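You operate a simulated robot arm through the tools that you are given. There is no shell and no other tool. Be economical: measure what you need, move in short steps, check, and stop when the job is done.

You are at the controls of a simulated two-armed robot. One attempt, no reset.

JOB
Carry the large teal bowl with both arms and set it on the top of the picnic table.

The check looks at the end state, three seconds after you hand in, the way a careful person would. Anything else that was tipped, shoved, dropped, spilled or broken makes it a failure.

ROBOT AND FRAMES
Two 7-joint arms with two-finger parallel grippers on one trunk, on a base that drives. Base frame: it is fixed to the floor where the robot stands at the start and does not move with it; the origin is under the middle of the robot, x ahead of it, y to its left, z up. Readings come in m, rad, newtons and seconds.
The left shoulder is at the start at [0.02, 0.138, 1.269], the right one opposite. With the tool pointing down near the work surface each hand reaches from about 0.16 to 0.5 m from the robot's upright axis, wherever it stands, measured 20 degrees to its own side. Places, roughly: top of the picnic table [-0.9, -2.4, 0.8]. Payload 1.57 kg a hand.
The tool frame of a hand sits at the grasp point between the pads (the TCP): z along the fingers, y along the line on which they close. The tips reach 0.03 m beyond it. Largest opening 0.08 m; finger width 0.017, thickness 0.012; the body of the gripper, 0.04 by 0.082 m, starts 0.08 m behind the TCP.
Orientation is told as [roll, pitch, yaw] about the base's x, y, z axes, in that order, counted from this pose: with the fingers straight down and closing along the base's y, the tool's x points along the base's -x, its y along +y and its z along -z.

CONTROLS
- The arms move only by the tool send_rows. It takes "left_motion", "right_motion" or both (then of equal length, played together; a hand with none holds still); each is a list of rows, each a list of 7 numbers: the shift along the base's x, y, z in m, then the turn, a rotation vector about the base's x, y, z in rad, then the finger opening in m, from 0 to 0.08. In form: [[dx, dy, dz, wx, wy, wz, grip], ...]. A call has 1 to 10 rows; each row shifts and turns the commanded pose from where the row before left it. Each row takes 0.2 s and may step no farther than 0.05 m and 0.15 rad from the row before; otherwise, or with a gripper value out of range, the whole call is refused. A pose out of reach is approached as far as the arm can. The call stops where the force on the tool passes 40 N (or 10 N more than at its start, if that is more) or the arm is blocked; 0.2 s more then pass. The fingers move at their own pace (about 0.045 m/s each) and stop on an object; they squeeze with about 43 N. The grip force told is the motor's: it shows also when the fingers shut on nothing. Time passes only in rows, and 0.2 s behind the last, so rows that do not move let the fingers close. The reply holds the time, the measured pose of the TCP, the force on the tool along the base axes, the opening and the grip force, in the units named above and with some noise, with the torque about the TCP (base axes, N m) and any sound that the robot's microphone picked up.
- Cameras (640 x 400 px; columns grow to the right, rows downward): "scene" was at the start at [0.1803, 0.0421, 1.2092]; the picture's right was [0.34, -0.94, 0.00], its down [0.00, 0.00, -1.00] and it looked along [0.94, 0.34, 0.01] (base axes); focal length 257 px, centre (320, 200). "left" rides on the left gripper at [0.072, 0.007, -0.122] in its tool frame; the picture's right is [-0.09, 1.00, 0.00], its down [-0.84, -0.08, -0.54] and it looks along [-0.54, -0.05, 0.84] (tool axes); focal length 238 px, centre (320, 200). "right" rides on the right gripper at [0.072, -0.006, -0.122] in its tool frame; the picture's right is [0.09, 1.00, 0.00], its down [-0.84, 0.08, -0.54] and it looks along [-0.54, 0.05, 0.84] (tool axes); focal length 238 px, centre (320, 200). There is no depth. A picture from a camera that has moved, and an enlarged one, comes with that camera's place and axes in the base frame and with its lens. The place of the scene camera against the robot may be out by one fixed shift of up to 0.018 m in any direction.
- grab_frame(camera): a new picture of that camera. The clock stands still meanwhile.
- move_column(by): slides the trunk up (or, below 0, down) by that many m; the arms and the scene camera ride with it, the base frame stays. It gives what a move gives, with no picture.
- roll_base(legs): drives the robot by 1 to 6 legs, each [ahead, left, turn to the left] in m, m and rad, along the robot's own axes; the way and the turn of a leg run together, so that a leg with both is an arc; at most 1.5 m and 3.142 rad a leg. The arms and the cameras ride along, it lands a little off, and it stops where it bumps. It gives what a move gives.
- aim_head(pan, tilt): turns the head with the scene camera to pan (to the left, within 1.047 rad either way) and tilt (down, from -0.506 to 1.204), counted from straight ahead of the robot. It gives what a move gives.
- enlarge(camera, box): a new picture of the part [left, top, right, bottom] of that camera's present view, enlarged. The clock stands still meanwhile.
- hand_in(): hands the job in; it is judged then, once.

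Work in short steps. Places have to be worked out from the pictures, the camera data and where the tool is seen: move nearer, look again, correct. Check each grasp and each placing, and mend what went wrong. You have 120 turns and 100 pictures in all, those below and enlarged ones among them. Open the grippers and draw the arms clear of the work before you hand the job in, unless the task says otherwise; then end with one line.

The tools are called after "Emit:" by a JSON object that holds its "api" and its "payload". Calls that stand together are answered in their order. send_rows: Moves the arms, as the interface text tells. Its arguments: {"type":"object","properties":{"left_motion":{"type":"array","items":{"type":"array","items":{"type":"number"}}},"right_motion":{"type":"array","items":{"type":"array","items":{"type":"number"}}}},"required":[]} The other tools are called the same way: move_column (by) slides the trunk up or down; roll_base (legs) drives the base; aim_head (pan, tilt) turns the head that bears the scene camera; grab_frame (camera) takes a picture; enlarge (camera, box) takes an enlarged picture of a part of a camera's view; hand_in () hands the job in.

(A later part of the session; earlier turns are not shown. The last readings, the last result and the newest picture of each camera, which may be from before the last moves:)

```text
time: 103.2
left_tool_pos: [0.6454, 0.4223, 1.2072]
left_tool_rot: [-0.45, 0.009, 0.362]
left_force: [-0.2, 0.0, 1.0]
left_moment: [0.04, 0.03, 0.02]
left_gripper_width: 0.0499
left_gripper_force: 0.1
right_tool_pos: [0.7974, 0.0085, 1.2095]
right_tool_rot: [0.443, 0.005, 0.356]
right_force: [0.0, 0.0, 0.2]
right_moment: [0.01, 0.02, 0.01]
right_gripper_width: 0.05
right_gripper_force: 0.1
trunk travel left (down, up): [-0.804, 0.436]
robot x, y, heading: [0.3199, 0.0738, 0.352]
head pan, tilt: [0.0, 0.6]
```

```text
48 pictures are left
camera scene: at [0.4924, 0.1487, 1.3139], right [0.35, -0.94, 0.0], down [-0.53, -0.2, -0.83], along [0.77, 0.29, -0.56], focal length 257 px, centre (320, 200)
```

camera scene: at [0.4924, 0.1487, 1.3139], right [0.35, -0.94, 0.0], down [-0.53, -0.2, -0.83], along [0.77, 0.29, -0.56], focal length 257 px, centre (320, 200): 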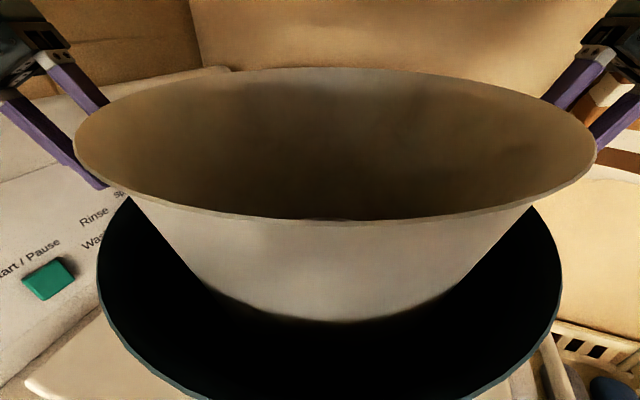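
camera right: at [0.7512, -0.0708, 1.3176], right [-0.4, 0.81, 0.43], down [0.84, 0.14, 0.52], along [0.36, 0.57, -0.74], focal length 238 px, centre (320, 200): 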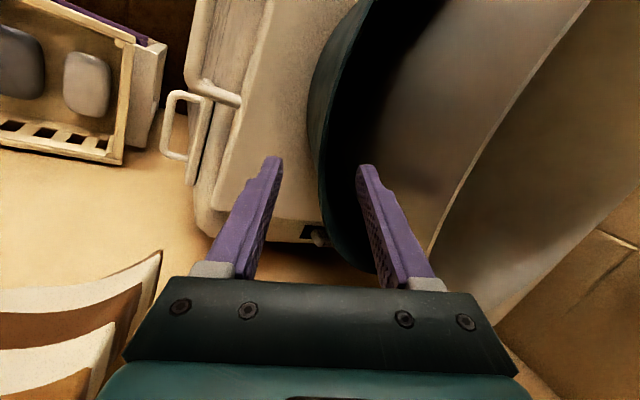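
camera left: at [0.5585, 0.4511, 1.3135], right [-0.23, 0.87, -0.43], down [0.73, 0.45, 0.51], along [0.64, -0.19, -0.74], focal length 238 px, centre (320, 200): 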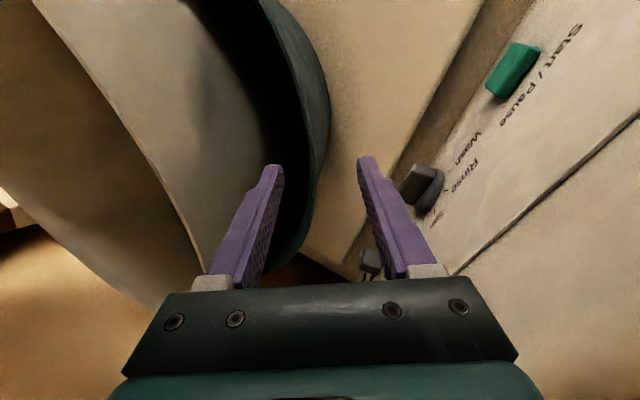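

Fingers straddle the rim with the inner ones in the gap. I go the last 4.5 cm, watching forces.

Emit:
{"api": "send_rows", "payload": {"left_motion": [[0.0035, -0.009, -0.021, 0, 0, 0, 0.05], [0.0035, -0.009, -0.021, 0, 0, 0, 0.05], [0, 0, 0, 0, 0, 0, 0.05]], "right_motion": [[-0.003, 0.0105, -0.022, 0, 0, 0, 0.05], [-0.003, 0.0105, -0.022, 0, 0, 0, 0.05], [0, 0, 0, 0, 0, 0, 0.05]]}}

Emit:
{"api": "grab_frame", "payload": {"camera": "left"}}

Emit:
{"api": "grab_frame", "payload": {"camera": "right"}}

```text
time: 104.0
left_tool_pos: [0.6525, 0.4052, 1.164]
left_tool_rot: [-0.45, 0.009, 0.362]
left_force: [-0.1, -0.4, -0.7]
left_moment: [0.02, -0.01, 0.01]
left_gripper_width: 0.0501
left_gripper_force: 0.1
right_tool_pos: [0.7936, 0.0315, 1.1667]
right_tool_rot: [0.444, 0.006, 0.356]
right_force: [0.0, -0.3, -0.3]
right_moment: [-0.03, 0.02, 0.01]
right_gripper_width: 0.0502
right_gripper_force: 0.1
trunk travel left (down, up): [-0.804, 0.436]
robot x, y, heading: [0.3203, 0.0733, 0.353]
head pan, tilt: [0.0, 0.6]
```

```text
47 pictures are left
camera left: at [0.5662, 0.4354, 1.2704], right [-0.23, 0.87, -0.43], down [0.73, 0.45, 0.51], along [0.64, -0.2, -0.74], focal length 238 px, centre (320, 200)
```

left: 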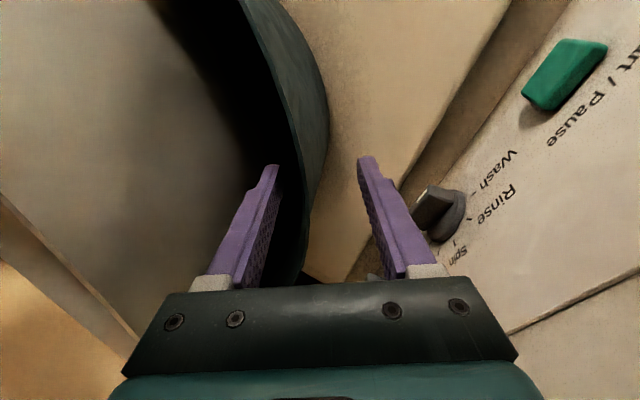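

```text
46 pictures are left
camera right: at [0.7457, -0.0491, 1.2747], right [-0.4, 0.81, 0.43], down [0.84, 0.14, 0.52], along [0.36, 0.57, -0.74], focal length 238 px, centre (320, 200)
```

right: 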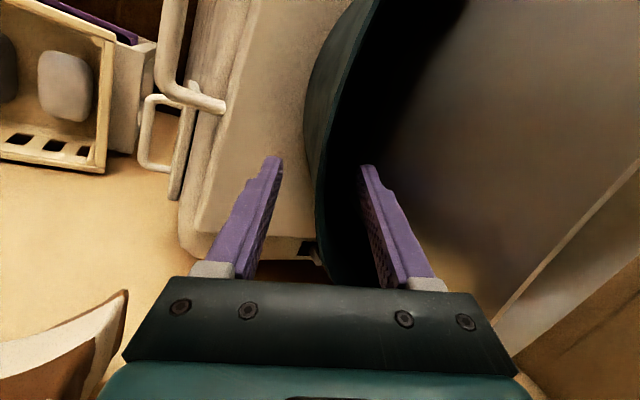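

Right is centred on the wall; the left wall sits ~9 mm nearer the inner finger. I shift the left hand inward 9 mm, then close both gently.

Emit:
{"api": "send_rows", "payload": {"left_motion": [[0.003, -0.0085, 0, 0, 0, 0, 0.05], [0, 0, 0, 0, 0, 0, 0.03], [0, 0, 0, 0, 0, 0, 0.02], [0, 0, 0, 0, 0, 0, 0.02]], "right_motion": [[0, 0, 0, 0, 0, 0, 0.05], [0, 0, 0, 0, 0, 0, 0.03], [0, 0, 0, 0, 0, 0, 0.02], [0, 0, 0, 0, 0, 0, 0.02]]}}

Emit:
{"api": "enlarge", "payload": {"camera": "left", "box": [200, 100, 440, 300]}}

Emit:
{"api": "enlarge", "payload": {"camera": "right", "box": [200, 100, 440, 300]}}

```text
time: 105.0
left_tool_pos: [0.6563, 0.3976, 1.1648]
left_tool_rot: [-0.45, 0.007, 0.36]
left_force: [0.5, 0.1, -1.1]
left_moment: [0.02, -0.02, -0.02]
left_gripper_width: 0.0205
left_gripper_force: 0.1
right_tool_pos: [0.7924, 0.0314, 1.1672]
right_tool_rot: [0.444, 0.005, 0.357]
right_force: [-0.4, -0.1, -0.2]
right_moment: [0.02, 0.03, -0.01]
right_gripper_width: 0.0202
right_gripper_force: 0.1
trunk travel left (down, up): [-0.804, 0.436]
robot x, y, heading: [0.3225, 0.0715, 0.353]
head pan, tilt: [0.0, 0.6]
```

```text
2.00 times, centred on (320, 200) of left
camera zoom: at [0.5688, 0.4269, 1.2714], right [-0.23, 0.87, -0.43], down [0.73, 0.45, 0.51], along [0.64, -0.2, -0.74], focal length 477 px, centre (320, 200)
```

zoom: 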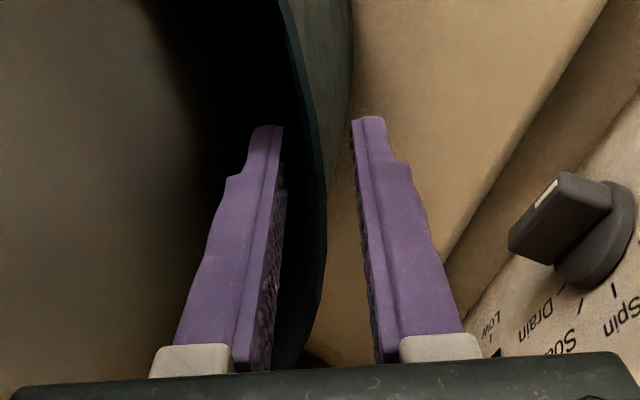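

```text
2.00 times, centred on (320, 200) of right
camera zoom: at [0.7458, -0.0493, 1.2751], right [-0.4, 0.81, 0.43], down [0.84, 0.14, 0.52], along [0.36, 0.57, -0.74], focal length 477 px, centre (320, 200)
```

zoom: 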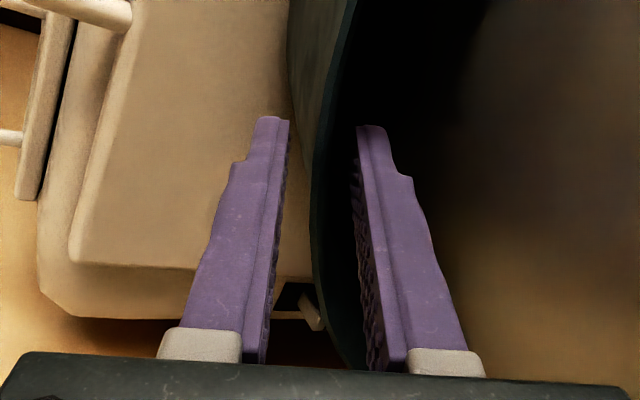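

Both walls are between the pads, centred. Now close fully.

Emit:
{"api": "send_rows", "payload": {"left_motion": [[0, 0, 0, 0, 0, 0, 0.01], [0, 0, 0, 0, 0, 0, 0.0], [0, 0, 0, 0, 0, 0, 0.0], [0, 0, 0, 0, 0, 0, 0.0]], "right_motion": [[0, 0, 0, 0, 0, 0, 0.01], [0, 0, 0, 0, 0, 0, 0.0], [0, 0, 0, 0, 0, 0, 0.0], [0, 0, 0, 0, 0, 0, 0.0]]}}

Emit:
{"api": "grab_frame", "payload": {"camera": "scene"}}

```text
time: 106.0
left_tool_pos: [0.6573, 0.3927, 1.1669]
left_tool_rot: [-0.465, 0.007, 0.351]
left_force: [6.3, -34.0, 12.9]
left_moment: [-0.17, -0.84, -0.19]
left_gripper_width: 0.0074
left_gripper_force: 26.5
right_tool_pos: [0.7917, 0.0361, 1.17]
right_tool_rot: [0.455, 0.005, 0.357]
right_force: [-14.6, 28.5, 5.8]
right_moment: [0.42, -0.12, -0.59]
right_gripper_width: 0.0069
right_gripper_force: 26.4
trunk travel left (down, up): [-0.804, 0.436]
robot x, y, heading: [0.321, 0.0754, 0.355]
head pan, tilt: [0.0, 0.6]
```

```text
43 pictures are left
camera scene: at [0.4927, 0.1486, 1.3141], right [0.35, -0.94, 0.0], down [-0.53, -0.2, -0.83], along [0.77, 0.29, -0.56], focal length 257 px, centre (320, 200)
```

scene: 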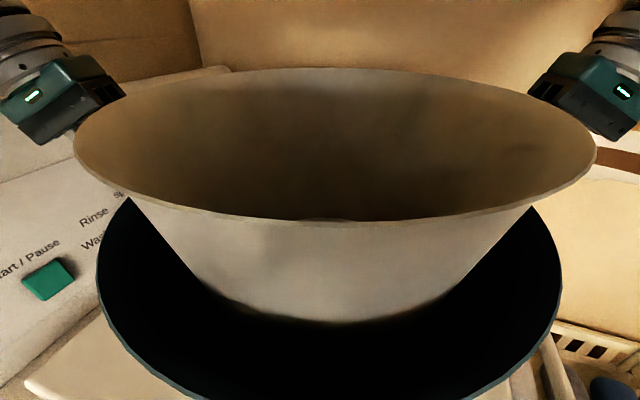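

Both grips hold the rim (7 mm wall). The reading shows the hands being pulled inward ~30 N, so I relax the commanded spread by a few mm.

Emit:
{"api": "send_rows", "payload": {"left_motion": [[0.001, -0.004, 0.0015, 0, 0, 0, 0.0], [0, 0, 0, 0, 0, 0, 0.0]], "right_motion": [[-0.001, 0.004, 0.0015, 0, 0, 0, 0.0], [0, 0, 0, 0, 0, 0, 0.0]]}}

```text
time: 106.7
left_tool_pos: [0.6579, 0.392, 1.1668]
left_tool_rot: [-0.453, 0.007, 0.361]
left_force: [10.2, -20.0, 3.9]
left_moment: [0.09, -0.63, -0.19]
left_gripper_width: 0.0074
left_gripper_force: 26.7
right_tool_pos: [0.7915, 0.0355, 1.1704]
right_tool_rot: [0.447, 0.008, 0.356]
right_force: [-4.1, 18.1, 3.4]
right_moment: [0.06, 0.87, -0.11]
right_gripper_width: 0.0067
right_gripper_force: 26.6
trunk travel left (down, up): [-0.804, 0.436]
robot x, y, heading: [0.3204, 0.0718, 0.356]
head pan, tilt: [0.0, 0.6]
```

Relax a little more, then lift a first centimetre with the trunk.

Emit:
{"api": "send_rows", "payload": {"left_motion": [[0.002, -0.0035, 0.0, 0, 0, 0, 0.0], [0, 0, 0, 0, 0, 0, 0.0]], "right_motion": [[-0.001, 0.003, 0.0, 0, 0, 0, 0.0], [0, 0, 0, 0, 0, 0, 0.0]]}}

Emit:
{"api": "move_column", "payload": {"by": 0.03}}

Emit:
{"api": "grab_frame", "payload": {"camera": "scene"}}

```text
time: 107.2
left_tool_pos: [0.658, 0.3919, 1.167]
left_tool_rot: [-0.445, 0.009, 0.365]
left_force: [-1.0, 3.9, 8.1]
left_moment: [0.47, -0.19, -0.38]
left_gripper_width: 0.0071
left_gripper_force: 26.2
right_tool_pos: [0.7925, 0.0357, 1.1685]
right_tool_rot: [0.44, 0.006, 0.353]
right_force: [-2.7, -6.3, 11.6]
right_moment: [-0.06, 0.88, -0.08]
right_gripper_width: 0.0068
right_gripper_force: 26.1
trunk travel left (down, up): [-0.804, 0.436]
robot x, y, heading: [0.3209, 0.0752, 0.35]
head pan, tilt: [0.0, 0.6]
```

```text
time: 108.1
left_tool_pos: [0.6519, 0.4002, 1.1926]
left_tool_rot: [-0.415, 0.019, 0.379]
left_force: [-0.6, -1.7, -1.9]
left_moment: [-0.03, -0.46, -0.29]
left_gripper_width: 0.0054
left_gripper_force: 25.6
right_tool_pos: [0.7943, 0.0242, 1.1941]
right_tool_rot: [0.407, 0.016, 0.335]
right_force: [1.0, 1.4, -6.8]
right_moment: [0.02, 0.39, -0.29]
right_gripper_width: 0.0046
right_gripper_force: 24.7
trunk travel left (down, up): [-0.835, 0.405]
robot x, y, heading: [0.3218, 0.0757, 0.353]
head pan, tilt: [0.0, 0.6]
stopped: the force on the tool passed its limit at 57 N (the readings are from after the stop); the commanded pose is now the measured one
```

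```text
42 pictures are left
camera scene: at [0.4919, 0.1485, 1.3441], right [0.35, -0.94, 0.0], down [-0.53, -0.2, -0.82], along [0.77, 0.29, -0.57], focal length 257 px, centre (320, 200)
```

scene: 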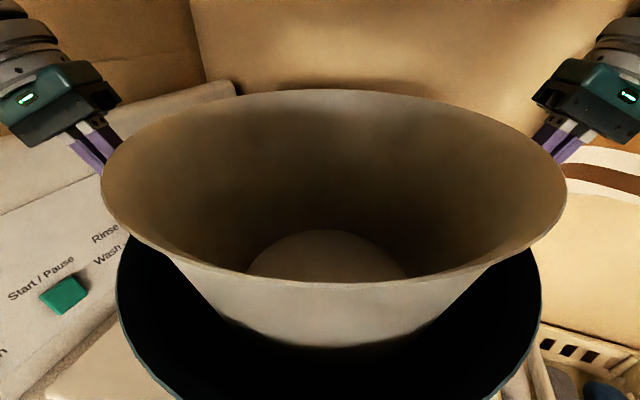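

The grip slipped up the rim when the trunk lifted (57 N peak). I'll open, re-seat, and test the weight gently with millimetre lifts.

Emit:
{"api": "send_rows", "payload": {"left_motion": [[0, 0, 0, 0, 0, 0, 0.03], [0, 0, 0, 0, 0, 0, 0.03], [0, 0, 0, 0, 0, 0, 0.03]], "right_motion": [[0, 0, 0, 0, 0, 0, 0.03], [0, 0, 0, 0, 0, 0, 0.03], [0, 0, 0, 0, 0, 0, 0.03]]}}

Emit:
{"api": "enlarge", "payload": {"camera": "left", "box": [200, 100, 440, 300]}}

Emit:
{"api": "enlarge", "payload": {"camera": "right", "box": [200, 100, 440, 300]}}

```text
time: 108.9
left_tool_pos: [0.6522, 0.4011, 1.1935]
left_tool_rot: [-0.419, 0.017, 0.38]
left_force: [0.1, 0.1, -0.7]
left_moment: [-0.05, -0.04, 0.01]
left_gripper_width: 0.0301
left_gripper_force: 0.1
right_tool_pos: [0.7947, 0.0256, 1.1952]
right_tool_rot: [0.409, 0.011, 0.337]
right_force: [0.2, 0.2, -0.3]
right_moment: [-0.04, -0.01, 0.02]
right_gripper_width: 0.0298
right_gripper_force: 0.2
trunk travel left (down, up): [-0.835, 0.405]
robot x, y, heading: [0.3221, 0.0739, 0.349]
head pan, tilt: [0.0, 0.6]
```

```text
2.00 times, centred on (320, 200) of left
camera zoom: at [0.5673, 0.4261, 1.3031], right [-0.26, 0.88, -0.4], down [0.73, 0.45, 0.51], along [0.63, -0.16, -0.76], focal length 477 px, centre (320, 200)
```

zoom: 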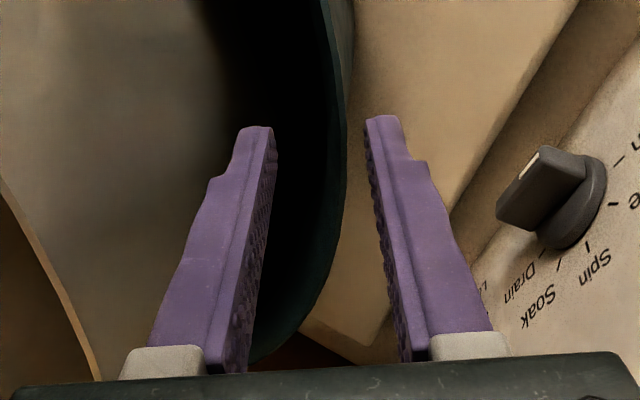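

```text
2.00 times, centred on (320, 200) of right
camera zoom: at [0.7461, -0.051, 1.3051], right [-0.38, 0.83, 0.4], down [0.84, 0.14, 0.52], along [0.38, 0.53, -0.76], focal length 477 px, centre (320, 200)
```

zoom: 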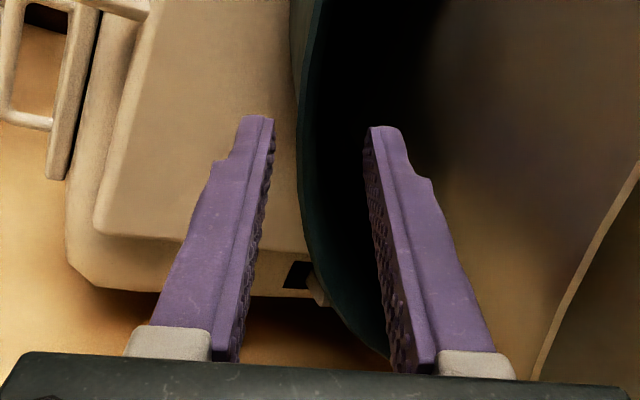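

Both still straddle the rim and the bowl sits unshifted. I go down again, slightly deeper, and close.

Emit:
{"api": "send_rows", "payload": {"left_motion": [[0.0035, -0.006, -0.018, -0.015, 0, -0.01, 0.03], [0.0035, -0.006, -0.0175, -0.015, 0, -0.01, 0.03], [0, 0, 0, 0, 0, 0, 0.015], [0, 0, 0, 0, 0, 0, 0.0], [0, 0, 0, 0, 0, 0, 0.0], [0, 0, 0, 0, 0, 0, 0.0]], "right_motion": [[-0.002, 0.006, -0.0175, 0.015, 0, 0.01, 0.03], [-0.002, 0.0065, -0.0175, 0.015, 0, 0.01, 0.03], [0, 0, 0, 0, 0, 0, 0.015], [0, 0, 0, 0, 0, 0, 0.0], [0, 0, 0, 0, 0, 0, 0.0], [0, 0, 0, 0, 0, 0, 0.0]]}}

```text
time: 110.3
left_tool_pos: [0.6593, 0.3888, 1.1591]
left_tool_rot: [-0.444, 0.025, 0.355]
left_force: [3.2, -11.5, -0.7]
left_moment: [0.65, -0.36, -0.32]
left_gripper_width: 0.0081
left_gripper_force: 26.9
right_tool_pos: [0.7904, 0.0386, 1.1612]
right_tool_rot: [0.442, 0.0, 0.359]
right_force: [-5.5, 13.4, 5.0]
right_moment: [-0.43, 0.43, -0.27]
right_gripper_width: 0.0073
right_gripper_force: 26.2
trunk travel left (down, up): [-0.835, 0.405]
robot x, y, heading: [0.3182, 0.0734, 0.352]
head pan, tilt: [0.0, 0.6]
```

Balanced, low forces. Now a millimetre lift test with both hands.

Emit:
{"api": "send_rows", "payload": {"left_motion": [[0, 0, 0.003, 0, 0, 0, 0], [0, 0, 0, 0, 0, 0, 0]], "right_motion": [[0, 0, 0.003, 0, 0, 0, 0], [0, 0, 0, 0, 0, 0, 0]]}}

Emit:
{"api": "send_rows", "payload": {"left_motion": [[0, 0, 0.003, 0, 0, 0, 0], [0, 0, 0, 0, 0, 0, 0]], "right_motion": [[0, 0, 0.003, 0, 0, 0, 0], [0, 0, 0, 0, 0, 0, 0]]}}

```text
time: 110.9
left_tool_pos: [0.6584, 0.3876, 1.1606]
left_tool_rot: [-0.448, 0.029, 0.354]
left_force: [6.6, -23.0, -1.4]
left_moment: [0.41, -0.19, -0.39]
left_gripper_width: 0.0078
left_gripper_force: 26.9
right_tool_pos: [0.7905, 0.0369, 1.1626]
right_tool_rot: [0.44, 0.001, 0.357]
right_force: [-6.5, 23.1, -1.1]
right_moment: [-0.3, 0.12, -0.41]
right_gripper_width: 0.0074
right_gripper_force: 26.6
trunk travel left (down, up): [-0.835, 0.405]
robot x, y, heading: [0.3186, 0.0725, 0.352]
head pan, tilt: [0.0, 0.6]
```

```text
time: 111.5
left_tool_pos: [0.6588, 0.3868, 1.1643]
left_tool_rot: [-0.448, 0.031, 0.358]
left_force: [6.2, -22.7, -6.1]
left_moment: [0.37, 0.1, -0.49]
left_gripper_width: 0.0081
left_gripper_force: 27.2
right_tool_pos: [0.7912, 0.0381, 1.1671]
right_tool_rot: [0.442, 0.002, 0.357]
right_force: [-5.4, 22.8, -6.4]
right_moment: [-0.21, -0.14, -0.53]
right_gripper_width: 0.0071
right_gripper_force: 26.0
trunk travel left (down, up): [-0.835, 0.405]
robot x, y, heading: [0.3205, 0.0736, 0.351]
head pan, tilt: [0.0, 0.6]
```

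Vertical load is rising slowly; I relieve the lateral preload by 2.5 mm and continue lifting a few mm.

Emit:
{"api": "send_rows", "payload": {"left_motion": [[0.0008, -0.0023, 0.003, 0, 0, 0, 0], [0, 0, 0.003, 0, 0, 0, 0], [0, 0, 0, 0, 0, 0, 0]], "right_motion": [[-0.0008, 0.0023, 0.003, 0, 0, 0, 0], [0, 0, 0.003, 0, 0, 0, 0], [0, 0, 0, 0, 0, 0, 0]]}}

Emit:
{"api": "send_rows", "payload": {"left_motion": [[0, 0, 0.003, 0, 0, 0, 0], [0, 0, 0.003, 0, 0, 0, 0], [0, 0, 0, 0, 0, 0, 0]], "right_motion": [[0, 0, 0.003, 0, 0, 0, 0], [0, 0, 0.003, 0, 0, 0, 0], [0, 0, 0, 0, 0, 0, 0]]}}

```text
time: 112.3
left_tool_pos: [0.6589, 0.3869, 1.1698]
left_tool_rot: [-0.44, 0.03, 0.361]
left_force: [-1.8, -4.7, -7.4]
left_moment: [0.6, 0.32, -0.56]
left_gripper_width: 0.0084
left_gripper_force: 27.0
right_tool_pos: [0.7901, 0.0377, 1.1709]
right_tool_rot: [0.435, 0.003, 0.353]
right_force: [1.0, 5.4, -5.9]
right_moment: [-0.52, -0.38, -0.53]
right_gripper_width: 0.007
right_gripper_force: 26.4
trunk travel left (down, up): [-0.835, 0.405]
robot x, y, heading: [0.3168, 0.0727, 0.353]
head pan, tilt: [0.0, 0.6]
```

```text
time: 113.1
left_tool_pos: [0.6597, 0.3875, 1.1757]
left_tool_rot: [-0.442, 0.03, 0.362]
left_force: [-6.1, 6.2, -6.4]
left_moment: [0.72, 0.56, -0.65]
left_gripper_width: 0.0081
left_gripper_force: 26.7
right_tool_pos: [0.7904, 0.0369, 1.1786]
right_tool_rot: [0.435, 0.001, 0.356]
right_force: [6.3, -6.0, -6.6]
right_moment: [-0.61, -0.67, -0.67]
right_gripper_width: 0.0072
right_gripper_force: 26.6
trunk travel left (down, up): [-0.835, 0.405]
robot x, y, heading: [0.3174, 0.0719, 0.355]
head pan, tilt: [0.0, 0.6]
```

Load is only ~6.5 N per hand – well within payload. I check that the bowl is really off the board.

Emit:
{"api": "grab_frame", "payload": {"camera": "scene"}}

Emit:
{"api": "grab_frame", "payload": {"camera": "left"}}

```text
39 pictures are left
camera scene: at [0.4919, 0.1485, 1.3442], right [0.35, -0.94, 0.0], down [-0.53, -0.2, -0.82], along [0.77, 0.29, -0.57], focal length 257 px, centre (320, 200)
```

scene: 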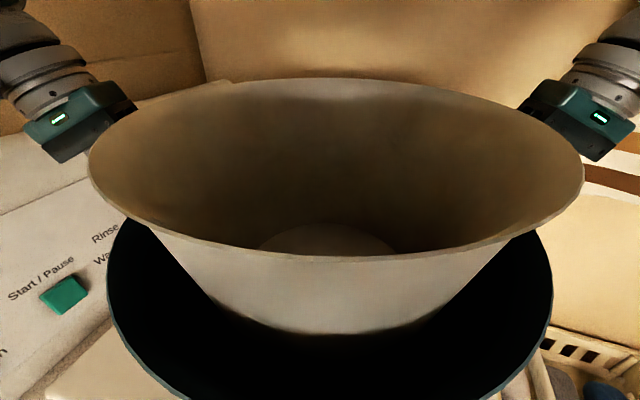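

```text
38 pictures are left
camera left: at [0.5748, 0.4171, 1.2845], right [-0.24, 0.87, -0.43], down [0.74, 0.45, 0.5], along [0.63, -0.2, -0.75], focal length 238 px, centre (320, 200)
```

left: 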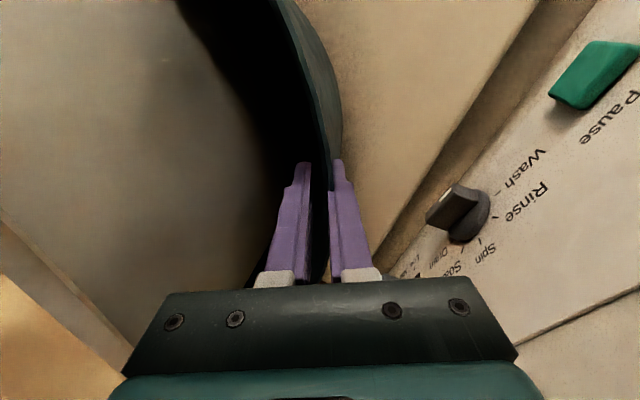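

The whole stack (level) hangs from both hands. I lift 10 cm with the arms, smoothly ramped.

Emit:
{"api": "send_rows", "payload": {"left_motion": [[0, 0, 0.004, 0, 0, 0, 0], [0, 0, 0.008, 0, 0, 0, 0], [0, 0, 0.01, 0, 0, 0, 0], [0, 0, 0.01, 0, 0, 0, 0], [0, 0, 0.01, 0, 0, 0, 0], [0, 0, 0.01, 0, 0, 0, 0], [0, 0, 0.01, 0, 0, 0, 0], [0, 0, 0.008, 0, 0, 0, 0], [0, 0, 0.004, 0, 0, 0, 0], [0, 0, 0, 0, 0, 0, 0]], "right_motion": [[0, 0, 0.004, 0, 0, 0, 0], [0, 0, 0.008, 0, 0, 0, 0], [0, 0, 0.01, 0, 0, 0, 0], [0, 0, 0.01, 0, 0, 0, 0], [0, 0, 0.01, 0, 0, 0, 0], [0, 0, 0.01, 0, 0, 0, 0], [0, 0, 0.01, 0, 0, 0, 0], [0, 0, 0.008, 0, 0, 0, 0], [0, 0, 0.004, 0, 0, 0, 0], [0, 0, 0, 0, 0, 0, 0]]}}

Emit:
{"api": "grab_frame", "payload": {"camera": "scene"}}

```text
time: 115.3
left_tool_pos: [0.6599, 0.3883, 1.249]
left_tool_rot: [-0.441, 0.026, 0.362]
left_force: [-6.8, 14.1, -7.0]
left_moment: [1.06, -0.04, -0.36]
left_gripper_width: 0.0079
left_gripper_force: 26.8
right_tool_pos: [0.7915, 0.039, 1.2521]
right_tool_rot: [0.433, 0.001, 0.355]
right_force: [7.4, -15.1, -5.2]
right_moment: [-0.96, -0.05, -0.39]
right_gripper_width: 0.0068
right_gripper_force: 26.7
trunk travel left (down, up): [-0.835, 0.405]
robot x, y, heading: [0.3207, 0.0696, 0.354]
head pan, tilt: [0.0, 0.6]
```

```text
37 pictures are left
camera scene: at [0.4919, 0.1485, 1.3442], right [0.35, -0.94, 0.0], down [-0.53, -0.2, -0.82], along [0.77, 0.29, -0.57], focal length 257 px, centre (320, 200)
```

scene: 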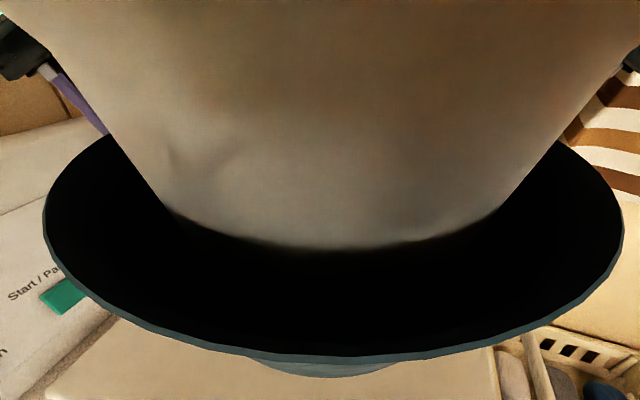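

Stack is up ~9 cm, 12 N total. I ease the slight inward squeeze and lift 5 cm more for clearance over the near machine's lid handle.

Emit:
{"api": "send_rows", "payload": {"left_motion": [[-0.0008, 0.002, 0.004, 0, 0, 0, 0], [0, 0, 0.008, 0, 0, 0, 0], [0, 0, 0.01, 0, 0, 0, 0], [0, 0, 0.01, 0, 0, 0, 0], [0, 0, 0.01, 0, 0, 0, 0], [0, 0, 0.006, 0, 0, 0, 0], [0, 0, 0.002, 0, 0, 0, 0], [0, 0, 0, 0, 0, 0, 0]], "right_motion": [[0.0008, -0.002, 0.004, 0, 0, 0, 0], [0, 0, 0.008, 0, 0, 0, 0], [0, 0, 0.01, 0, 0, 0, 0], [0, 0, 0.01, 0, 0, 0, 0], [0, 0, 0.01, 0, 0, 0, 0], [0, 0, 0.006, 0, 0, 0, 0], [0, 0, 0.002, 0, 0, 0, 0], [0, 0, 0, 0, 0, 0, 0]]}}

Emit:
{"api": "roll_base", "payload": {"legs": [[-0.02, 0, 0]]}}

```text
time: 117.1
left_tool_pos: [0.6588, 0.3879, 1.3004]
left_tool_rot: [-0.445, 0.027, 0.36]
left_force: [-1.3, -4.0, -6.6]
left_moment: [0.66, 0.1, -0.5]
left_gripper_width: 0.008
left_gripper_force: 27.0
right_tool_pos: [0.7902, 0.038, 1.3026]
right_tool_rot: [0.437, 0.0, 0.357]
right_force: [1.9, 4.7, -5.9]
right_moment: [-0.58, -0.13, -0.52]
right_gripper_width: 0.0069
right_gripper_force: 26.5
trunk travel left (down, up): [-0.835, 0.405]
robot x, y, heading: [0.3212, 0.0762, 0.352]
head pan, tilt: [0.0, 0.6]
```

```text
time: 117.8
left_tool_pos: [0.6407, 0.3816, 1.3001]
left_tool_rot: [-0.445, 0.027, 0.359]
left_force: [0.0, -8.1, -7.4]
left_moment: [0.64, 0.08, -0.48]
left_gripper_width: 0.0082
left_gripper_force: 27.0
right_tool_pos: [0.7728, 0.0317, 1.3018]
right_tool_rot: [0.438, 0.001, 0.357]
right_force: [-0.4, 7.4, -7.4]
right_moment: [-0.5, -0.15, -0.48]
right_gripper_width: 0.0071
right_gripper_force: 26.3
trunk travel left (down, up): [-0.835, 0.405]
robot x, y, heading: [0.3028, 0.0641, 0.35]
head pan, tilt: [0.0, 0.6]
```

Base motion keeps the grip steady. I drive back in world −x over the near machine, in two halves.

Emit:
{"api": "roll_base", "payload": {"legs": [[-0.26, 0.08, 0]]}}

Emit:
{"api": "roll_base", "payload": {"legs": [[-0.26, 0.08, 0]]}}

Emit:
{"api": "grab_frame", "payload": {"camera": "scene"}}

```text
time: 119.8
left_tool_pos: [0.3694, 0.3664, 1.2995]
left_tool_rot: [-0.447, 0.027, 0.358]
left_force: [-1.5, -5.3, -7.1]
left_moment: [0.66, 0.21, -0.53]
left_gripper_width: 0.008
left_gripper_force: 27.3
right_tool_pos: [0.5021, 0.017, 1.3005]
right_tool_rot: [0.439, 0.002, 0.357]
right_force: [1.9, 4.1, -6.3]
right_moment: [-0.53, -0.24, -0.48]
right_gripper_width: 0.0069
right_gripper_force: 26.8
trunk travel left (down, up): [-0.835, 0.405]
robot x, y, heading: [0.0335, 0.0505, 0.354]
head pan, tilt: [0.0, 0.6]
```

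```text
time: 121.7
left_tool_pos: [0.0991, 0.3511, 1.3008]
left_tool_rot: [-0.444, 0.028, 0.365]
left_force: [-1.9, -4.1, -6.4]
left_moment: [0.7, 0.2, -0.52]
left_gripper_width: 0.0077
left_gripper_force: 27.4
right_tool_pos: [0.232, 0.0014, 1.3012]
right_tool_rot: [0.437, 0.0, 0.361]
right_force: [2.3, 3.8, -6.3]
right_moment: [-0.53, -0.26, -0.49]
right_gripper_width: 0.0073
right_gripper_force: 26.5
trunk travel left (down, up): [-0.835, 0.405]
robot x, y, heading: [-0.2398, 0.0325, 0.362]
head pan, tilt: [0.0, 0.6]
```

```text
36 pictures are left
camera scene: at [-0.068, 0.1104, 1.3442], right [0.35, -0.94, 0.0], down [-0.53, -0.2, -0.82], along [0.77, 0.29, -0.57], focal length 257 px, centre (320, 200)
```

scene: 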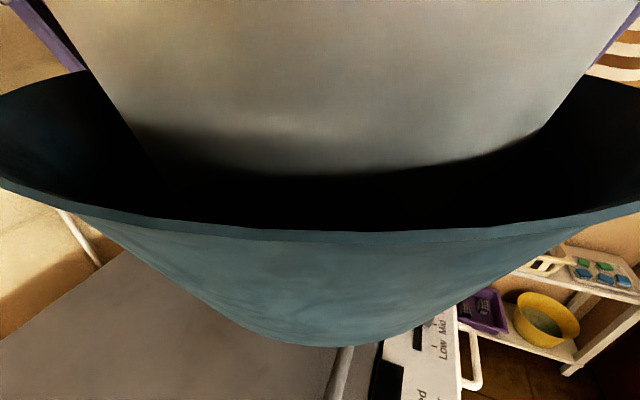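

Holding well. I move to open floor around (-0.45,-0.2) before turning toward the table.

Emit:
{"api": "roll_base", "payload": {"legs": [[-0.278, -0.141, 0]]}}

Emit:
{"api": "roll_base", "payload": {"legs": [[0, 0, -0.8]]}}

Emit:
{"api": "aim_head", "payload": {"pan": -1.04, "tilt": 0.35}}

Emit:
{"api": "grab_frame", "payload": {"camera": "scene"}}

```text
time: 123.8
left_tool_pos: [-0.1093, 0.1234, 1.299]
left_tool_rot: [-0.444, 0.029, 0.357]
left_force: [-3.0, -2.8, -7.4]
left_moment: [0.67, 0.2, -0.53]
left_gripper_width: 0.0078
left_gripper_force: 27.2
right_tool_pos: [0.0216, -0.2265, 1.3019]
right_tool_rot: [0.437, 0.0, 0.354]
right_force: [3.2, 2.5, -7.1]
right_moment: [-0.53, -0.29, -0.54]
right_gripper_width: 0.0069
right_gripper_force: 26.5
trunk travel left (down, up): [-0.835, 0.405]
robot x, y, heading: [-0.4459, -0.1931, 0.351]
head pan, tilt: [0.0, 0.6]
```

```text
time: 126.3
left_tool_pos: [0.0138, -0.2252, 1.2985]
left_tool_rot: [-0.444, 0.029, -0.464]
left_force: [-3.3, -1.3, -6.2]
left_moment: [0.6, -0.28, -0.58]
left_gripper_width: 0.0079
left_gripper_force: 26.8
right_tool_pos: [-0.1534, -0.559, 1.3019]
right_tool_rot: [0.437, 0.0, -0.464]
right_force: [3.9, 0.3, -6.9]
right_moment: [-0.61, 0.16, -0.55]
right_gripper_width: 0.007
right_gripper_force: 26.4
trunk travel left (down, up): [-0.835, 0.405]
robot x, y, heading: [-0.4494, -0.1915, -0.469]
head pan, tilt: [0.0, 0.6]
```

```text
time: 127.6
left_tool_pos: [0.0125, -0.2251, 1.3004]
left_tool_rot: [-0.444, 0.031, -0.466]
left_force: [-2.4, -0.8, -6.5]
left_moment: [0.49, -0.47, -0.46]
left_gripper_width: 0.0079
left_gripper_force: 26.8
right_tool_pos: [-0.1532, -0.5604, 1.3023]
right_tool_rot: [0.44, -0.001, -0.466]
right_force: [3.5, 0.9, -5.9]
right_moment: [-0.47, 0.36, -0.41]
right_gripper_width: 0.007
right_gripper_force: 26.4
trunk travel left (down, up): [-0.835, 0.405]
robot x, y, heading: [-0.4473, -0.1915, -0.467]
head pan, tilt: [-1.04, 0.351]
```

```text
35 pictures are left
camera scene: at [-0.3583, -0.3176, 1.367], right [-1.0, -0.06, 0.0], down [-0.02, 0.34, -0.94], along [0.06, -0.94, -0.34], focal length 257 px, centre (320, 200)
```

scene: 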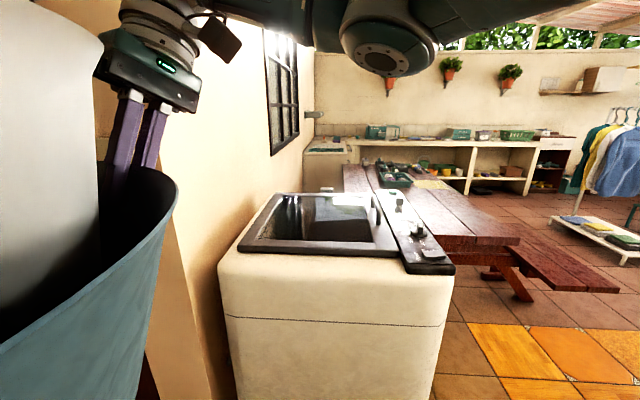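

I see the washer, and the picnic table beyond it with its near end free (tray of items farther back). I turn toward −y and go diagonally through the gap between trough and washer.

Emit:
{"api": "roll_base", "payload": {"legs": [[0, 0, -1.03]]}}

Emit:
{"api": "roll_base", "payload": {"legs": [[0.26, -0.284, 0]]}}

Emit:
{"api": "aim_head", "payload": {"pan": -0.9, "tilt": 0.5}}

Emit:
{"api": "grab_frame", "payload": {"camera": "scene"}}

```text
time: 130.6
left_tool_pos: [-0.246, -0.6078, 1.3]
left_tool_rot: [-0.444, 0.03, -1.509]
left_force: [-2.0, 2.0, -6.7]
left_moment: [-0.01, -0.73, -0.52]
left_gripper_width: 0.008
left_gripper_force: 26.6
right_tool_pos: [-0.6178, -0.631, 1.3014]
right_tool_rot: [0.439, 0.0, -1.513]
right_force: [1.4, -2.2, -5.4]
right_moment: [0.0, 0.6, -0.51]
right_gripper_width: 0.0068
right_gripper_force: 26.9
trunk travel left (down, up): [-0.835, 0.405]
robot x, y, heading: [-0.451, -0.1908, -1.508]
head pan, tilt: [-1.04, 0.351]
```

```text
time: 133.1
left_tool_pos: [-0.5148, -0.883, 1.3003]
left_tool_rot: [-0.444, 0.031, -1.511]
left_force: [-1.7, 2.8, -6.7]
left_moment: [0.1, -0.72, -0.57]
left_gripper_width: 0.0076
left_gripper_force: 26.5
right_tool_pos: [-0.8872, -0.907, 1.3013]
right_tool_rot: [0.438, 0.001, -1.513]
right_force: [1.7, -3.0, -6.2]
right_moment: [-0.15, 0.58, -0.53]
right_gripper_width: 0.0069
right_gripper_force: 26.8
trunk travel left (down, up): [-0.835, 0.405]
robot x, y, heading: [-0.7179, -0.4634, -1.513]
head pan, tilt: [-1.04, 0.351]
```

```text
time: 133.8
left_tool_pos: [-0.5155, -0.883, 1.3003]
left_tool_rot: [-0.443, 0.031, -1.512]
left_force: [-2.6, 1.3, -6.8]
left_moment: [-0.36, -0.65, -0.38]
left_gripper_width: 0.0075
left_gripper_force: 27.0
right_tool_pos: [-0.888, -0.9072, 1.3005]
right_tool_rot: [0.438, 0.001, -1.513]
right_force: [3.3, -1.7, -6.5]
right_moment: [0.28, 0.57, -0.36]
right_gripper_width: 0.007
right_gripper_force: 26.8
trunk travel left (down, up): [-0.835, 0.405]
robot x, y, heading: [-0.7205, -0.4691, -1.51]
head pan, tilt: [-0.901, 0.499]
```

```text
34 pictures are left
camera scene: at [-0.7842, -0.6145, 1.3533], right [-0.66, 0.75, 0.0], down [0.36, 0.32, -0.88], along [-0.66, -0.58, -0.48], focal length 257 px, centre (320, 200)
```

scene: 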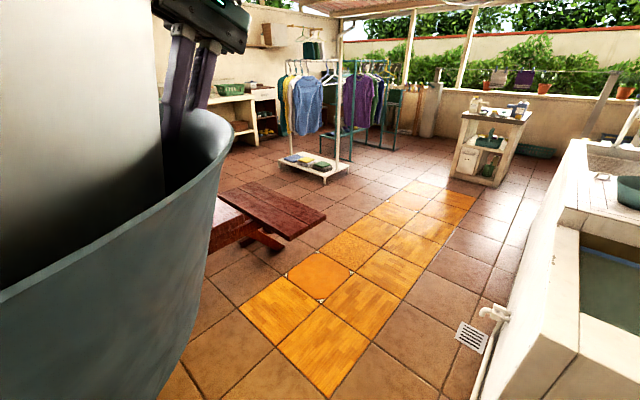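

Way is clear. I continue the second half of the diagonal and look at the table from there.

Emit:
{"api": "roll_base", "payload": {"legs": [[0.28, -0.22, 0]]}}

Emit:
{"api": "aim_head", "payload": {"pan": 0.0, "tilt": 0.1}}

Emit:
{"api": "grab_frame", "payload": {"camera": "scene"}}

Emit:
{"api": "grab_frame", "payload": {"camera": "right"}}

Emit:
{"api": "grab_frame", "payload": {"camera": "left"}}

```text
time: 136.1
left_tool_pos: [-0.7147, -1.184, 1.2993]
left_tool_rot: [-0.444, 0.031, -1.504]
left_force: [-1.0, 2.8, -5.7]
left_moment: [0.04, -0.7, -0.57]
left_gripper_width: 0.0078
left_gripper_force: 26.3
right_tool_pos: [-1.0878, -1.2102, 1.3]
right_tool_rot: [0.439, 0.001, -1.508]
right_force: [1.8, -3.6, -5.7]
right_moment: [-0.13, 0.62, -0.53]
right_gripper_width: 0.0067
right_gripper_force: 26.3
trunk travel left (down, up): [-0.835, 0.405]
robot x, y, heading: [-0.9195, -0.7704, -1.51]
head pan, tilt: [-0.901, 0.499]
```

```text
time: 137.3
left_tool_pos: [-0.7139, -1.1832, 1.2988]
left_tool_rot: [-0.442, 0.033, -1.505]
left_force: [-2.6, 2.6, -8.1]
left_moment: [-0.21, -0.66, -0.42]
left_gripper_width: 0.0078
left_gripper_force: 27.5
right_tool_pos: [-1.0877, -1.2092, 1.3029]
right_tool_rot: [0.438, -0.001, -1.508]
right_force: [2.4, -2.6, -6.1]
right_moment: [0.11, 0.56, -0.44]
right_gripper_width: 0.007
right_gripper_force: 26.6
trunk travel left (down, up): [-0.835, 0.405]
robot x, y, heading: [-0.9199, -0.7692, -1.508]
head pan, tilt: [0.0, 0.099]
```

```text
33 pictures are left
camera scene: at [-0.9119, -0.9477, 1.3903], right [-1.0, -0.06, 0.0], down [-0.01, 0.1, -0.99], along [0.06, -0.99, -0.1], focal length 257 px, centre (320, 200)
```

scene: 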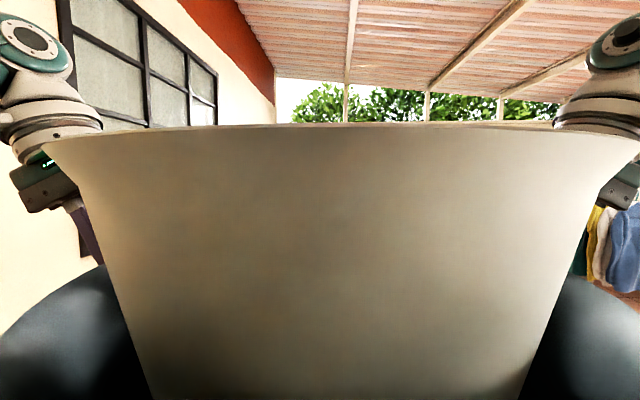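

```text
32 pictures are left
camera right: at [-1.1497, -1.1425, 1.4091], right [0.89, 0.15, 0.42], down [-0.11, -0.84, 0.52], along [0.43, -0.51, -0.74], focal length 238 px, centre (320, 200)
```

right: 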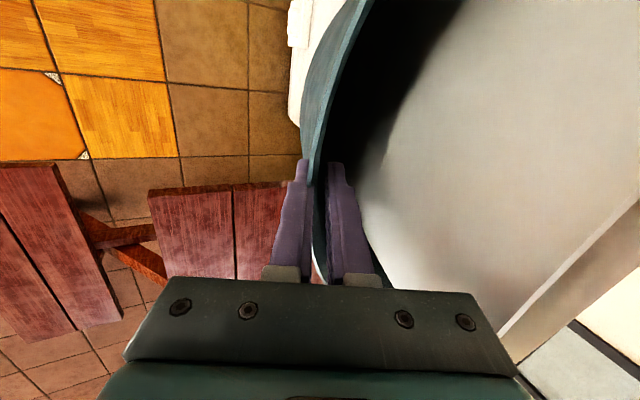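

```text
31 pictures are left
camera left: at [-0.6606, -1.1114, 1.408], right [0.9, -0.02, -0.43], down [0.22, -0.84, 0.5], along [-0.37, -0.54, -0.75], focal length 238 px, centre (320, 200)
```

left: 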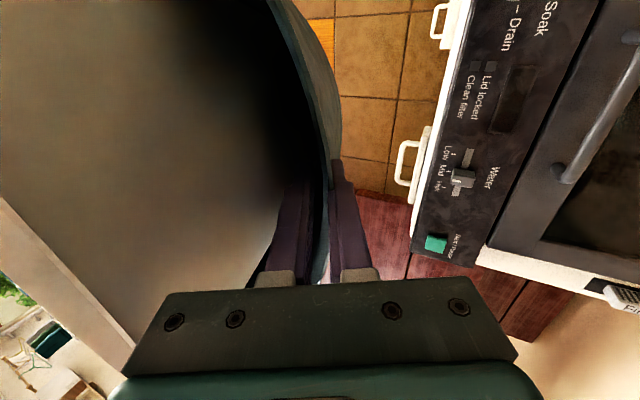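

Table's near edge is at y≈-1.477 (z≈0.8), x from about -1.26 to -0.5, free back to y≈-2.2. I drive closer, aiming the bowl at about (-0.95,-1.75).

Emit:
{"api": "roll_base", "payload": {"legs": [[0.3, -0.068, 0]]}}

Emit:
{"api": "roll_base", "payload": {"legs": [[0.15, 0, 0]]}}

Emit:
{"api": "grab_frame", "payload": {"camera": "right"}}

Emit:
{"api": "grab_frame", "payload": {"camera": "left"}}

```text
time: 139.3
left_tool_pos: [-0.7678, -1.4824, 1.2988]
left_tool_rot: [-0.443, 0.031, -1.51]
left_force: [-1.5, 3.2, -7.1]
left_moment: [0.01, -0.7, -0.52]
left_gripper_width: 0.0076
left_gripper_force: 27.1
right_tool_pos: [-1.1411, -1.5076, 1.3011]
right_tool_rot: [0.436, 0.002, -1.512]
right_force: [1.4, -2.0, -6.3]
right_moment: [-0.09, 0.58, -0.53]
right_gripper_width: 0.0071
right_gripper_force: 26.2
trunk travel left (down, up): [-0.835, 0.405]
robot x, y, heading: [-0.9683, -1.0651, -1.512]
head pan, tilt: [0.0, 0.099]
```

```text
time: 140.7
left_tool_pos: [-0.7605, -1.6329, 1.2998]
left_tool_rot: [-0.442, 0.034, -1.511]
left_force: [-2.0, 2.6, -7.1]
left_moment: [-0.15, -0.68, -0.46]
left_gripper_width: 0.0077
left_gripper_force: 26.8
right_tool_pos: [-1.1324, -1.6562, 1.3006]
right_tool_rot: [0.436, -0.001, -1.512]
right_force: [2.6, -1.9, -6.9]
right_moment: [0.08, 0.54, -0.47]
right_gripper_width: 0.0069
right_gripper_force: 25.9
trunk travel left (down, up): [-0.835, 0.405]
robot x, y, heading: [-0.9633, -1.2181, -1.515]
head pan, tilt: [0.0, 0.099]
```

```text
30 pictures are left
camera right: at [-1.1942, -1.5893, 1.4088], right [0.9, 0.14, 0.42], down [-0.11, -0.84, 0.52], along [0.43, -0.52, -0.74], focal length 238 px, centre (320, 200)
```

right: 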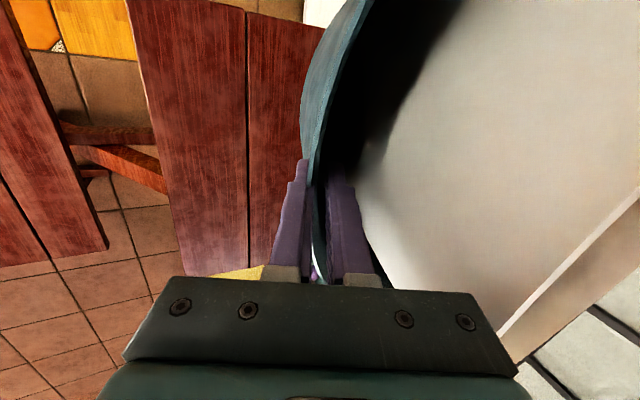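

```text
29 pictures are left
camera left: at [-0.7049, -1.5613, 1.4077], right [0.9, -0.02, -0.43], down [0.21, -0.84, 0.49], along [-0.37, -0.54, -0.76], focal length 238 px, centre (320, 200)
```

left: 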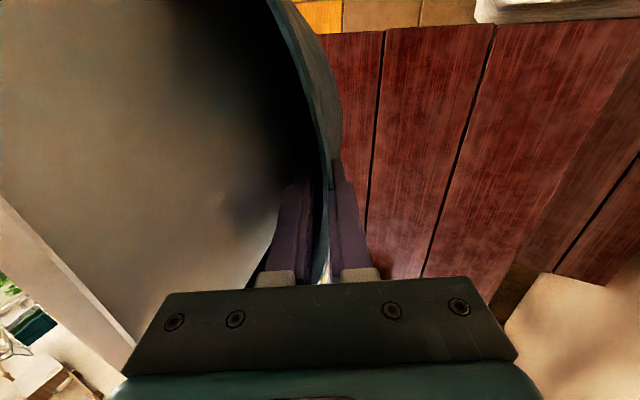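

Over the table now. I advance 8 cm more, carefully, to put the bowl's base well inside the edge.

Emit:
{"api": "roll_base", "payload": {"legs": [[0.06, 0, 0]]}}

Emit:
{"api": "roll_base", "payload": {"legs": [[0.06, 0, 0]]}}

```text
time: 141.7
left_tool_pos: [-0.7552, -1.6931, 1.298]
left_tool_rot: [-0.443, 0.035, -1.514]
left_force: [-2.4, 3.0, -6.7]
left_moment: [-0.29, -0.66, -0.37]
left_gripper_width: 0.0074
left_gripper_force: 26.6
right_tool_pos: [-1.1288, -1.7178, 1.3005]
right_tool_rot: [0.436, 0.002, -1.515]
right_force: [3.4, -2.8, -5.6]
right_moment: [0.22, 0.57, -0.43]
right_gripper_width: 0.0067
right_gripper_force: 26.2
trunk travel left (down, up): [-0.835, 0.405]
robot x, y, heading: [-0.9606, -1.2778, -1.511]
head pan, tilt: [0.0, 0.099]
```

```text
time: 142.7
left_tool_pos: [-0.752, -1.7517, 1.2976]
left_tool_rot: [-0.442, 0.036, -1.514]
left_force: [-2.8, 2.0, -6.0]
left_moment: [-0.29, -0.64, -0.41]
left_gripper_width: 0.0075
left_gripper_force: 26.7
right_tool_pos: [-1.1251, -1.7777, 1.3007]
right_tool_rot: [0.437, 0.003, -1.515]
right_force: [2.9, -2.4, -6.8]
right_moment: [0.21, 0.56, -0.42]
right_gripper_width: 0.0069
right_gripper_force: 26.8
trunk travel left (down, up): [-0.835, 0.405]
robot x, y, heading: [-0.9548, -1.3351, -1.52]
head pan, tilt: [0.0, 0.099]
```

Bowl hangs over (-0.94,-1.765), over free tabletop. I lower with the arms first, smoothly.

Emit:
{"api": "send_rows", "payload": {"left_motion": [[0, 0, -0.004, 0, 0, 0, 0], [0, 0, -0.01, 0, 0, 0, 0], [0, 0, -0.015, 0, 0, 0, 0], [0, 0, -0.015, 0, 0, 0, 0], [0, 0, -0.015, 0, 0, 0, 0], [0, 0, -0.015, 0, 0, 0, 0], [0, 0, -0.015, 0, 0, 0, 0], [0, 0, -0.015, 0, 0, 0, 0], [0, 0, -0.01, 0, 0, 0, 0], [0, 0, -0.004, 0, 0, 0, 0]], "right_motion": [[0, 0, -0.004, 0, 0, 0, 0], [0, 0, -0.01, 0, 0, 0, 0], [0, 0, -0.015, 0, 0, 0, 0], [0, 0, -0.015, 0, 0, 0, 0], [0, 0, -0.015, 0, 0, 0, 0], [0, 0, -0.015, 0, 0, 0, 0], [0, 0, -0.015, 0, 0, 0, 0], [0, 0, -0.015, 0, 0, 0, 0], [0, 0, -0.01, 0, 0, 0, 0], [0, 0, -0.004, 0, 0, 0, 0]]}}

```text
time: 144.9
left_tool_pos: [-0.7514, -1.7527, 1.1797]
left_tool_rot: [-0.441, 0.036, -1.513]
left_force: [-10.8, 1.7, -7.1]
left_moment: [-0.07, -0.53, -0.55]
left_gripper_width: 0.0074
left_gripper_force: 27.2
right_tool_pos: [-1.1261, -1.7757, 1.1816]
right_tool_rot: [0.436, 0.0, -1.516]
right_force: [11.7, -2.4, -6.6]
right_moment: [-0.08, 0.4, -0.51]
right_gripper_width: 0.0065
right_gripper_force: 25.8
trunk travel left (down, up): [-0.835, 0.405]
robot x, y, heading: [-0.9584, -1.3398, -1.517]
head pan, tilt: [0.0, 0.099]
```

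Stable. Another 11 cm with the arms.

Emit:
{"api": "send_rows", "payload": {"left_motion": [[0, 0, -0.006, 0, 0, 0, 0], [0, 0, -0.012, 0, 0, 0, 0], [0, 0, -0.015, 0, 0, 0, 0], [0, 0, -0.015, 0, 0, 0, 0], [0, 0, -0.015, 0, 0, 0, 0], [0, 0, -0.015, 0, 0, 0, 0], [0, 0, -0.015, 0, 0, 0, 0], [0, 0, -0.012, 0, 0, 0, 0], [0, 0, -0.006, 0, 0, 0, 0]], "right_motion": [[0, 0, -0.006, 0, 0, 0, 0], [0, 0, -0.012, 0, 0, 0, 0], [0, 0, -0.015, 0, 0, 0, 0], [0, 0, -0.015, 0, 0, 0, 0], [0, 0, -0.015, 0, 0, 0, 0], [0, 0, -0.015, 0, 0, 0, 0], [0, 0, -0.015, 0, 0, 0, 0], [0, 0, -0.012, 0, 0, 0, 0], [0, 0, -0.006, 0, 0, 0, 0]]}}

Emit:
{"api": "aim_head", "payload": {"pan": 0.0, "tilt": 0.5}}

Emit:
{"api": "grab_frame", "payload": {"camera": "scene"}}

Emit:
{"api": "grab_frame", "payload": {"camera": "right"}}

```text
time: 146.9
left_tool_pos: [-0.7529, -1.7503, 1.0706]
left_tool_rot: [-0.442, 0.034, -1.515]
left_force: [-6.8, 2.3, -0.8]
left_moment: [-0.58, 0.81, -0.27]
left_gripper_width: 0.0089
left_gripper_force: 27.8
right_tool_pos: [-1.1251, -1.7751, 1.1264]
right_tool_rot: [0.434, 0.003, -1.515]
right_force: [7.6, -0.8, -13.4]
right_moment: [0.25, 1.01, -0.45]
right_gripper_width: 0.0097
right_gripper_force: 27.5
right hand out of reach, approached as far as the arm can: row 5, 6, 7, 8, 9
trunk travel left (down, up): [-0.835, 0.405]
robot x, y, heading: [-0.9562, -1.3314, -1.517]
head pan, tilt: [0.0, 0.099]
```

```text
time: 147.7
left_tool_pos: [-0.7543, -1.7513, 1.07]
left_tool_rot: [-0.442, 0.035, -1.514]
left_force: [-6.1, 0.4, 0.0]
left_moment: [-0.69, 0.78, -0.22]
left_gripper_width: 0.0088
left_gripper_force: 28.0
right_tool_pos: [-1.1261, -1.7765, 1.1282]
right_tool_rot: [0.434, 0.001, -1.516]
right_force: [6.3, -0.7, -13.1]
right_moment: [0.35, 1.0, -0.38]
right_gripper_width: 0.0096
right_gripper_force: 27.6
trunk travel left (down, up): [-0.835, 0.405]
robot x, y, heading: [-0.9551, -1.3365, -1.517]
head pan, tilt: [0.0, 0.499]
```

```text
28 pictures are left
camera scene: at [-0.9484, -1.5153, 1.3533], right [-1.0, -0.06, 0.0], down [-0.03, 0.48, -0.88], along [0.05, -0.88, -0.48], focal length 257 px, centre (320, 200)
```

scene: 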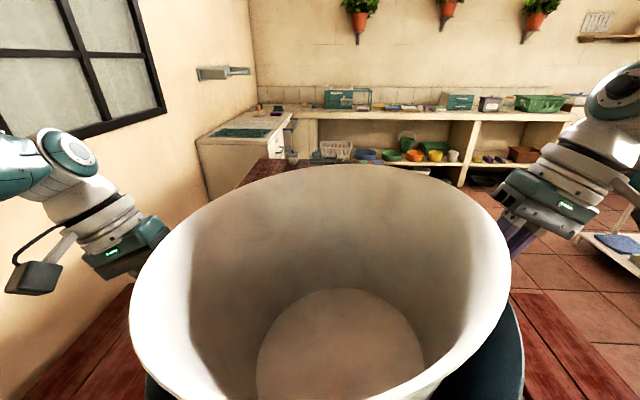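

```text
27 pictures are left
camera right: at [-1.1868, -1.7082, 1.2356], right [0.9, 0.14, 0.42], down [-0.11, -0.84, 0.52], along [0.43, -0.52, -0.74], focal length 238 px, centre (320, 200)
```

right: 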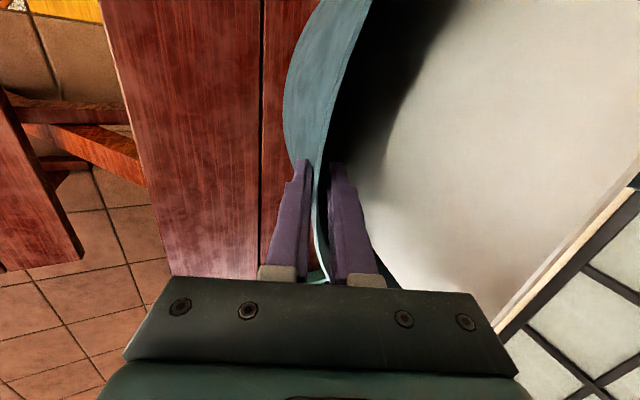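

The right arm ran out of reach and the bowl tilted ~9°. I immediately raise the left hand back to level.

Emit:
{"api": "send_rows", "payload": {"left_motion": [[0, 0, 0.006, 0, 0, 0, 0], [0, 0, 0.011, 0, 0, 0, 0], [0, 0, 0.012, 0, 0, 0, 0], [0, 0, 0.012, 0, 0, 0, 0], [0, 0, 0.01, 0, 0, 0, 0], [0, 0, 0.005, 0, 0, 0, 0]]}}

Emit:
{"api": "grab_frame", "payload": {"camera": "scene"}}

```text
time: 149.1
left_tool_pos: [-0.7515, -1.7516, 1.1247]
left_tool_rot: [-0.438, 0.038, -1.511]
left_force: [11.4, 3.4, -10.2]
left_moment: [-0.02, -0.9, -0.53]
left_gripper_width: 0.0074
left_gripper_force: 27.1
right_tool_pos: [-1.1268, -1.7757, 1.1293]
right_tool_rot: [0.433, 0.0, -1.518]
right_force: [-9.6, -3.7, -4.0]
right_moment: [0.01, -0.19, -0.51]
right_gripper_width: 0.0064
right_gripper_force: 26.4
trunk travel left (down, up): [-0.835, 0.405]
robot x, y, heading: [-0.9544, -1.3391, -1.52]
head pan, tilt: [0.0, 0.499]
```

```text
26 pictures are left
camera scene: at [-0.9484, -1.5153, 1.3533], right [-1.0, -0.06, 0.0], down [-0.03, 0.48, -0.88], along [0.05, -0.88, -0.48], focal length 257 px, centre (320, 200)
```

scene: 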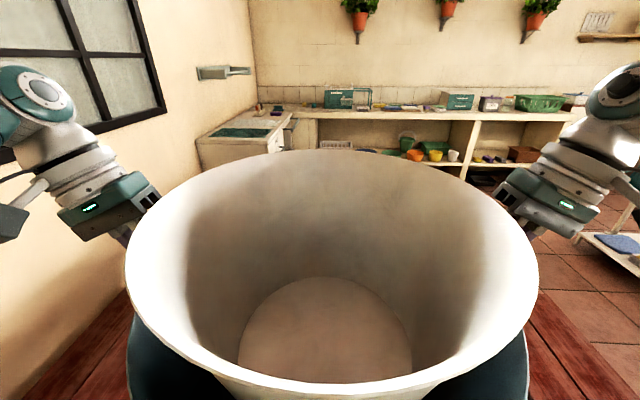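

Level again, beige bowl still nested. I test a 2 cm trunk lowering and watch the grip.

Emit:
{"api": "move_column", "payload": {"by": -0.02}}

```text
time: 149.8
left_tool_pos: [-0.7508, -1.7519, 1.1042]
left_tool_rot: [-0.438, 0.038, -1.511]
left_force: [14.7, 5.0, -8.9]
left_moment: [0.39, -0.97, -0.68]
left_gripper_width: 0.0077
left_gripper_force: 26.0
right_tool_pos: [-1.126, -1.7768, 1.1091]
right_tool_rot: [0.434, 0.0, -1.518]
right_force: [-14.9, -3.8, -2.5]
right_moment: [-0.41, -0.15, -0.68]
right_gripper_width: 0.0061
right_gripper_force: 26.2
trunk travel left (down, up): [-0.815, 0.425]
robot x, y, heading: [-0.9541, -1.3381, -1.518]
head pan, tilt: [0.0, 0.499]
```

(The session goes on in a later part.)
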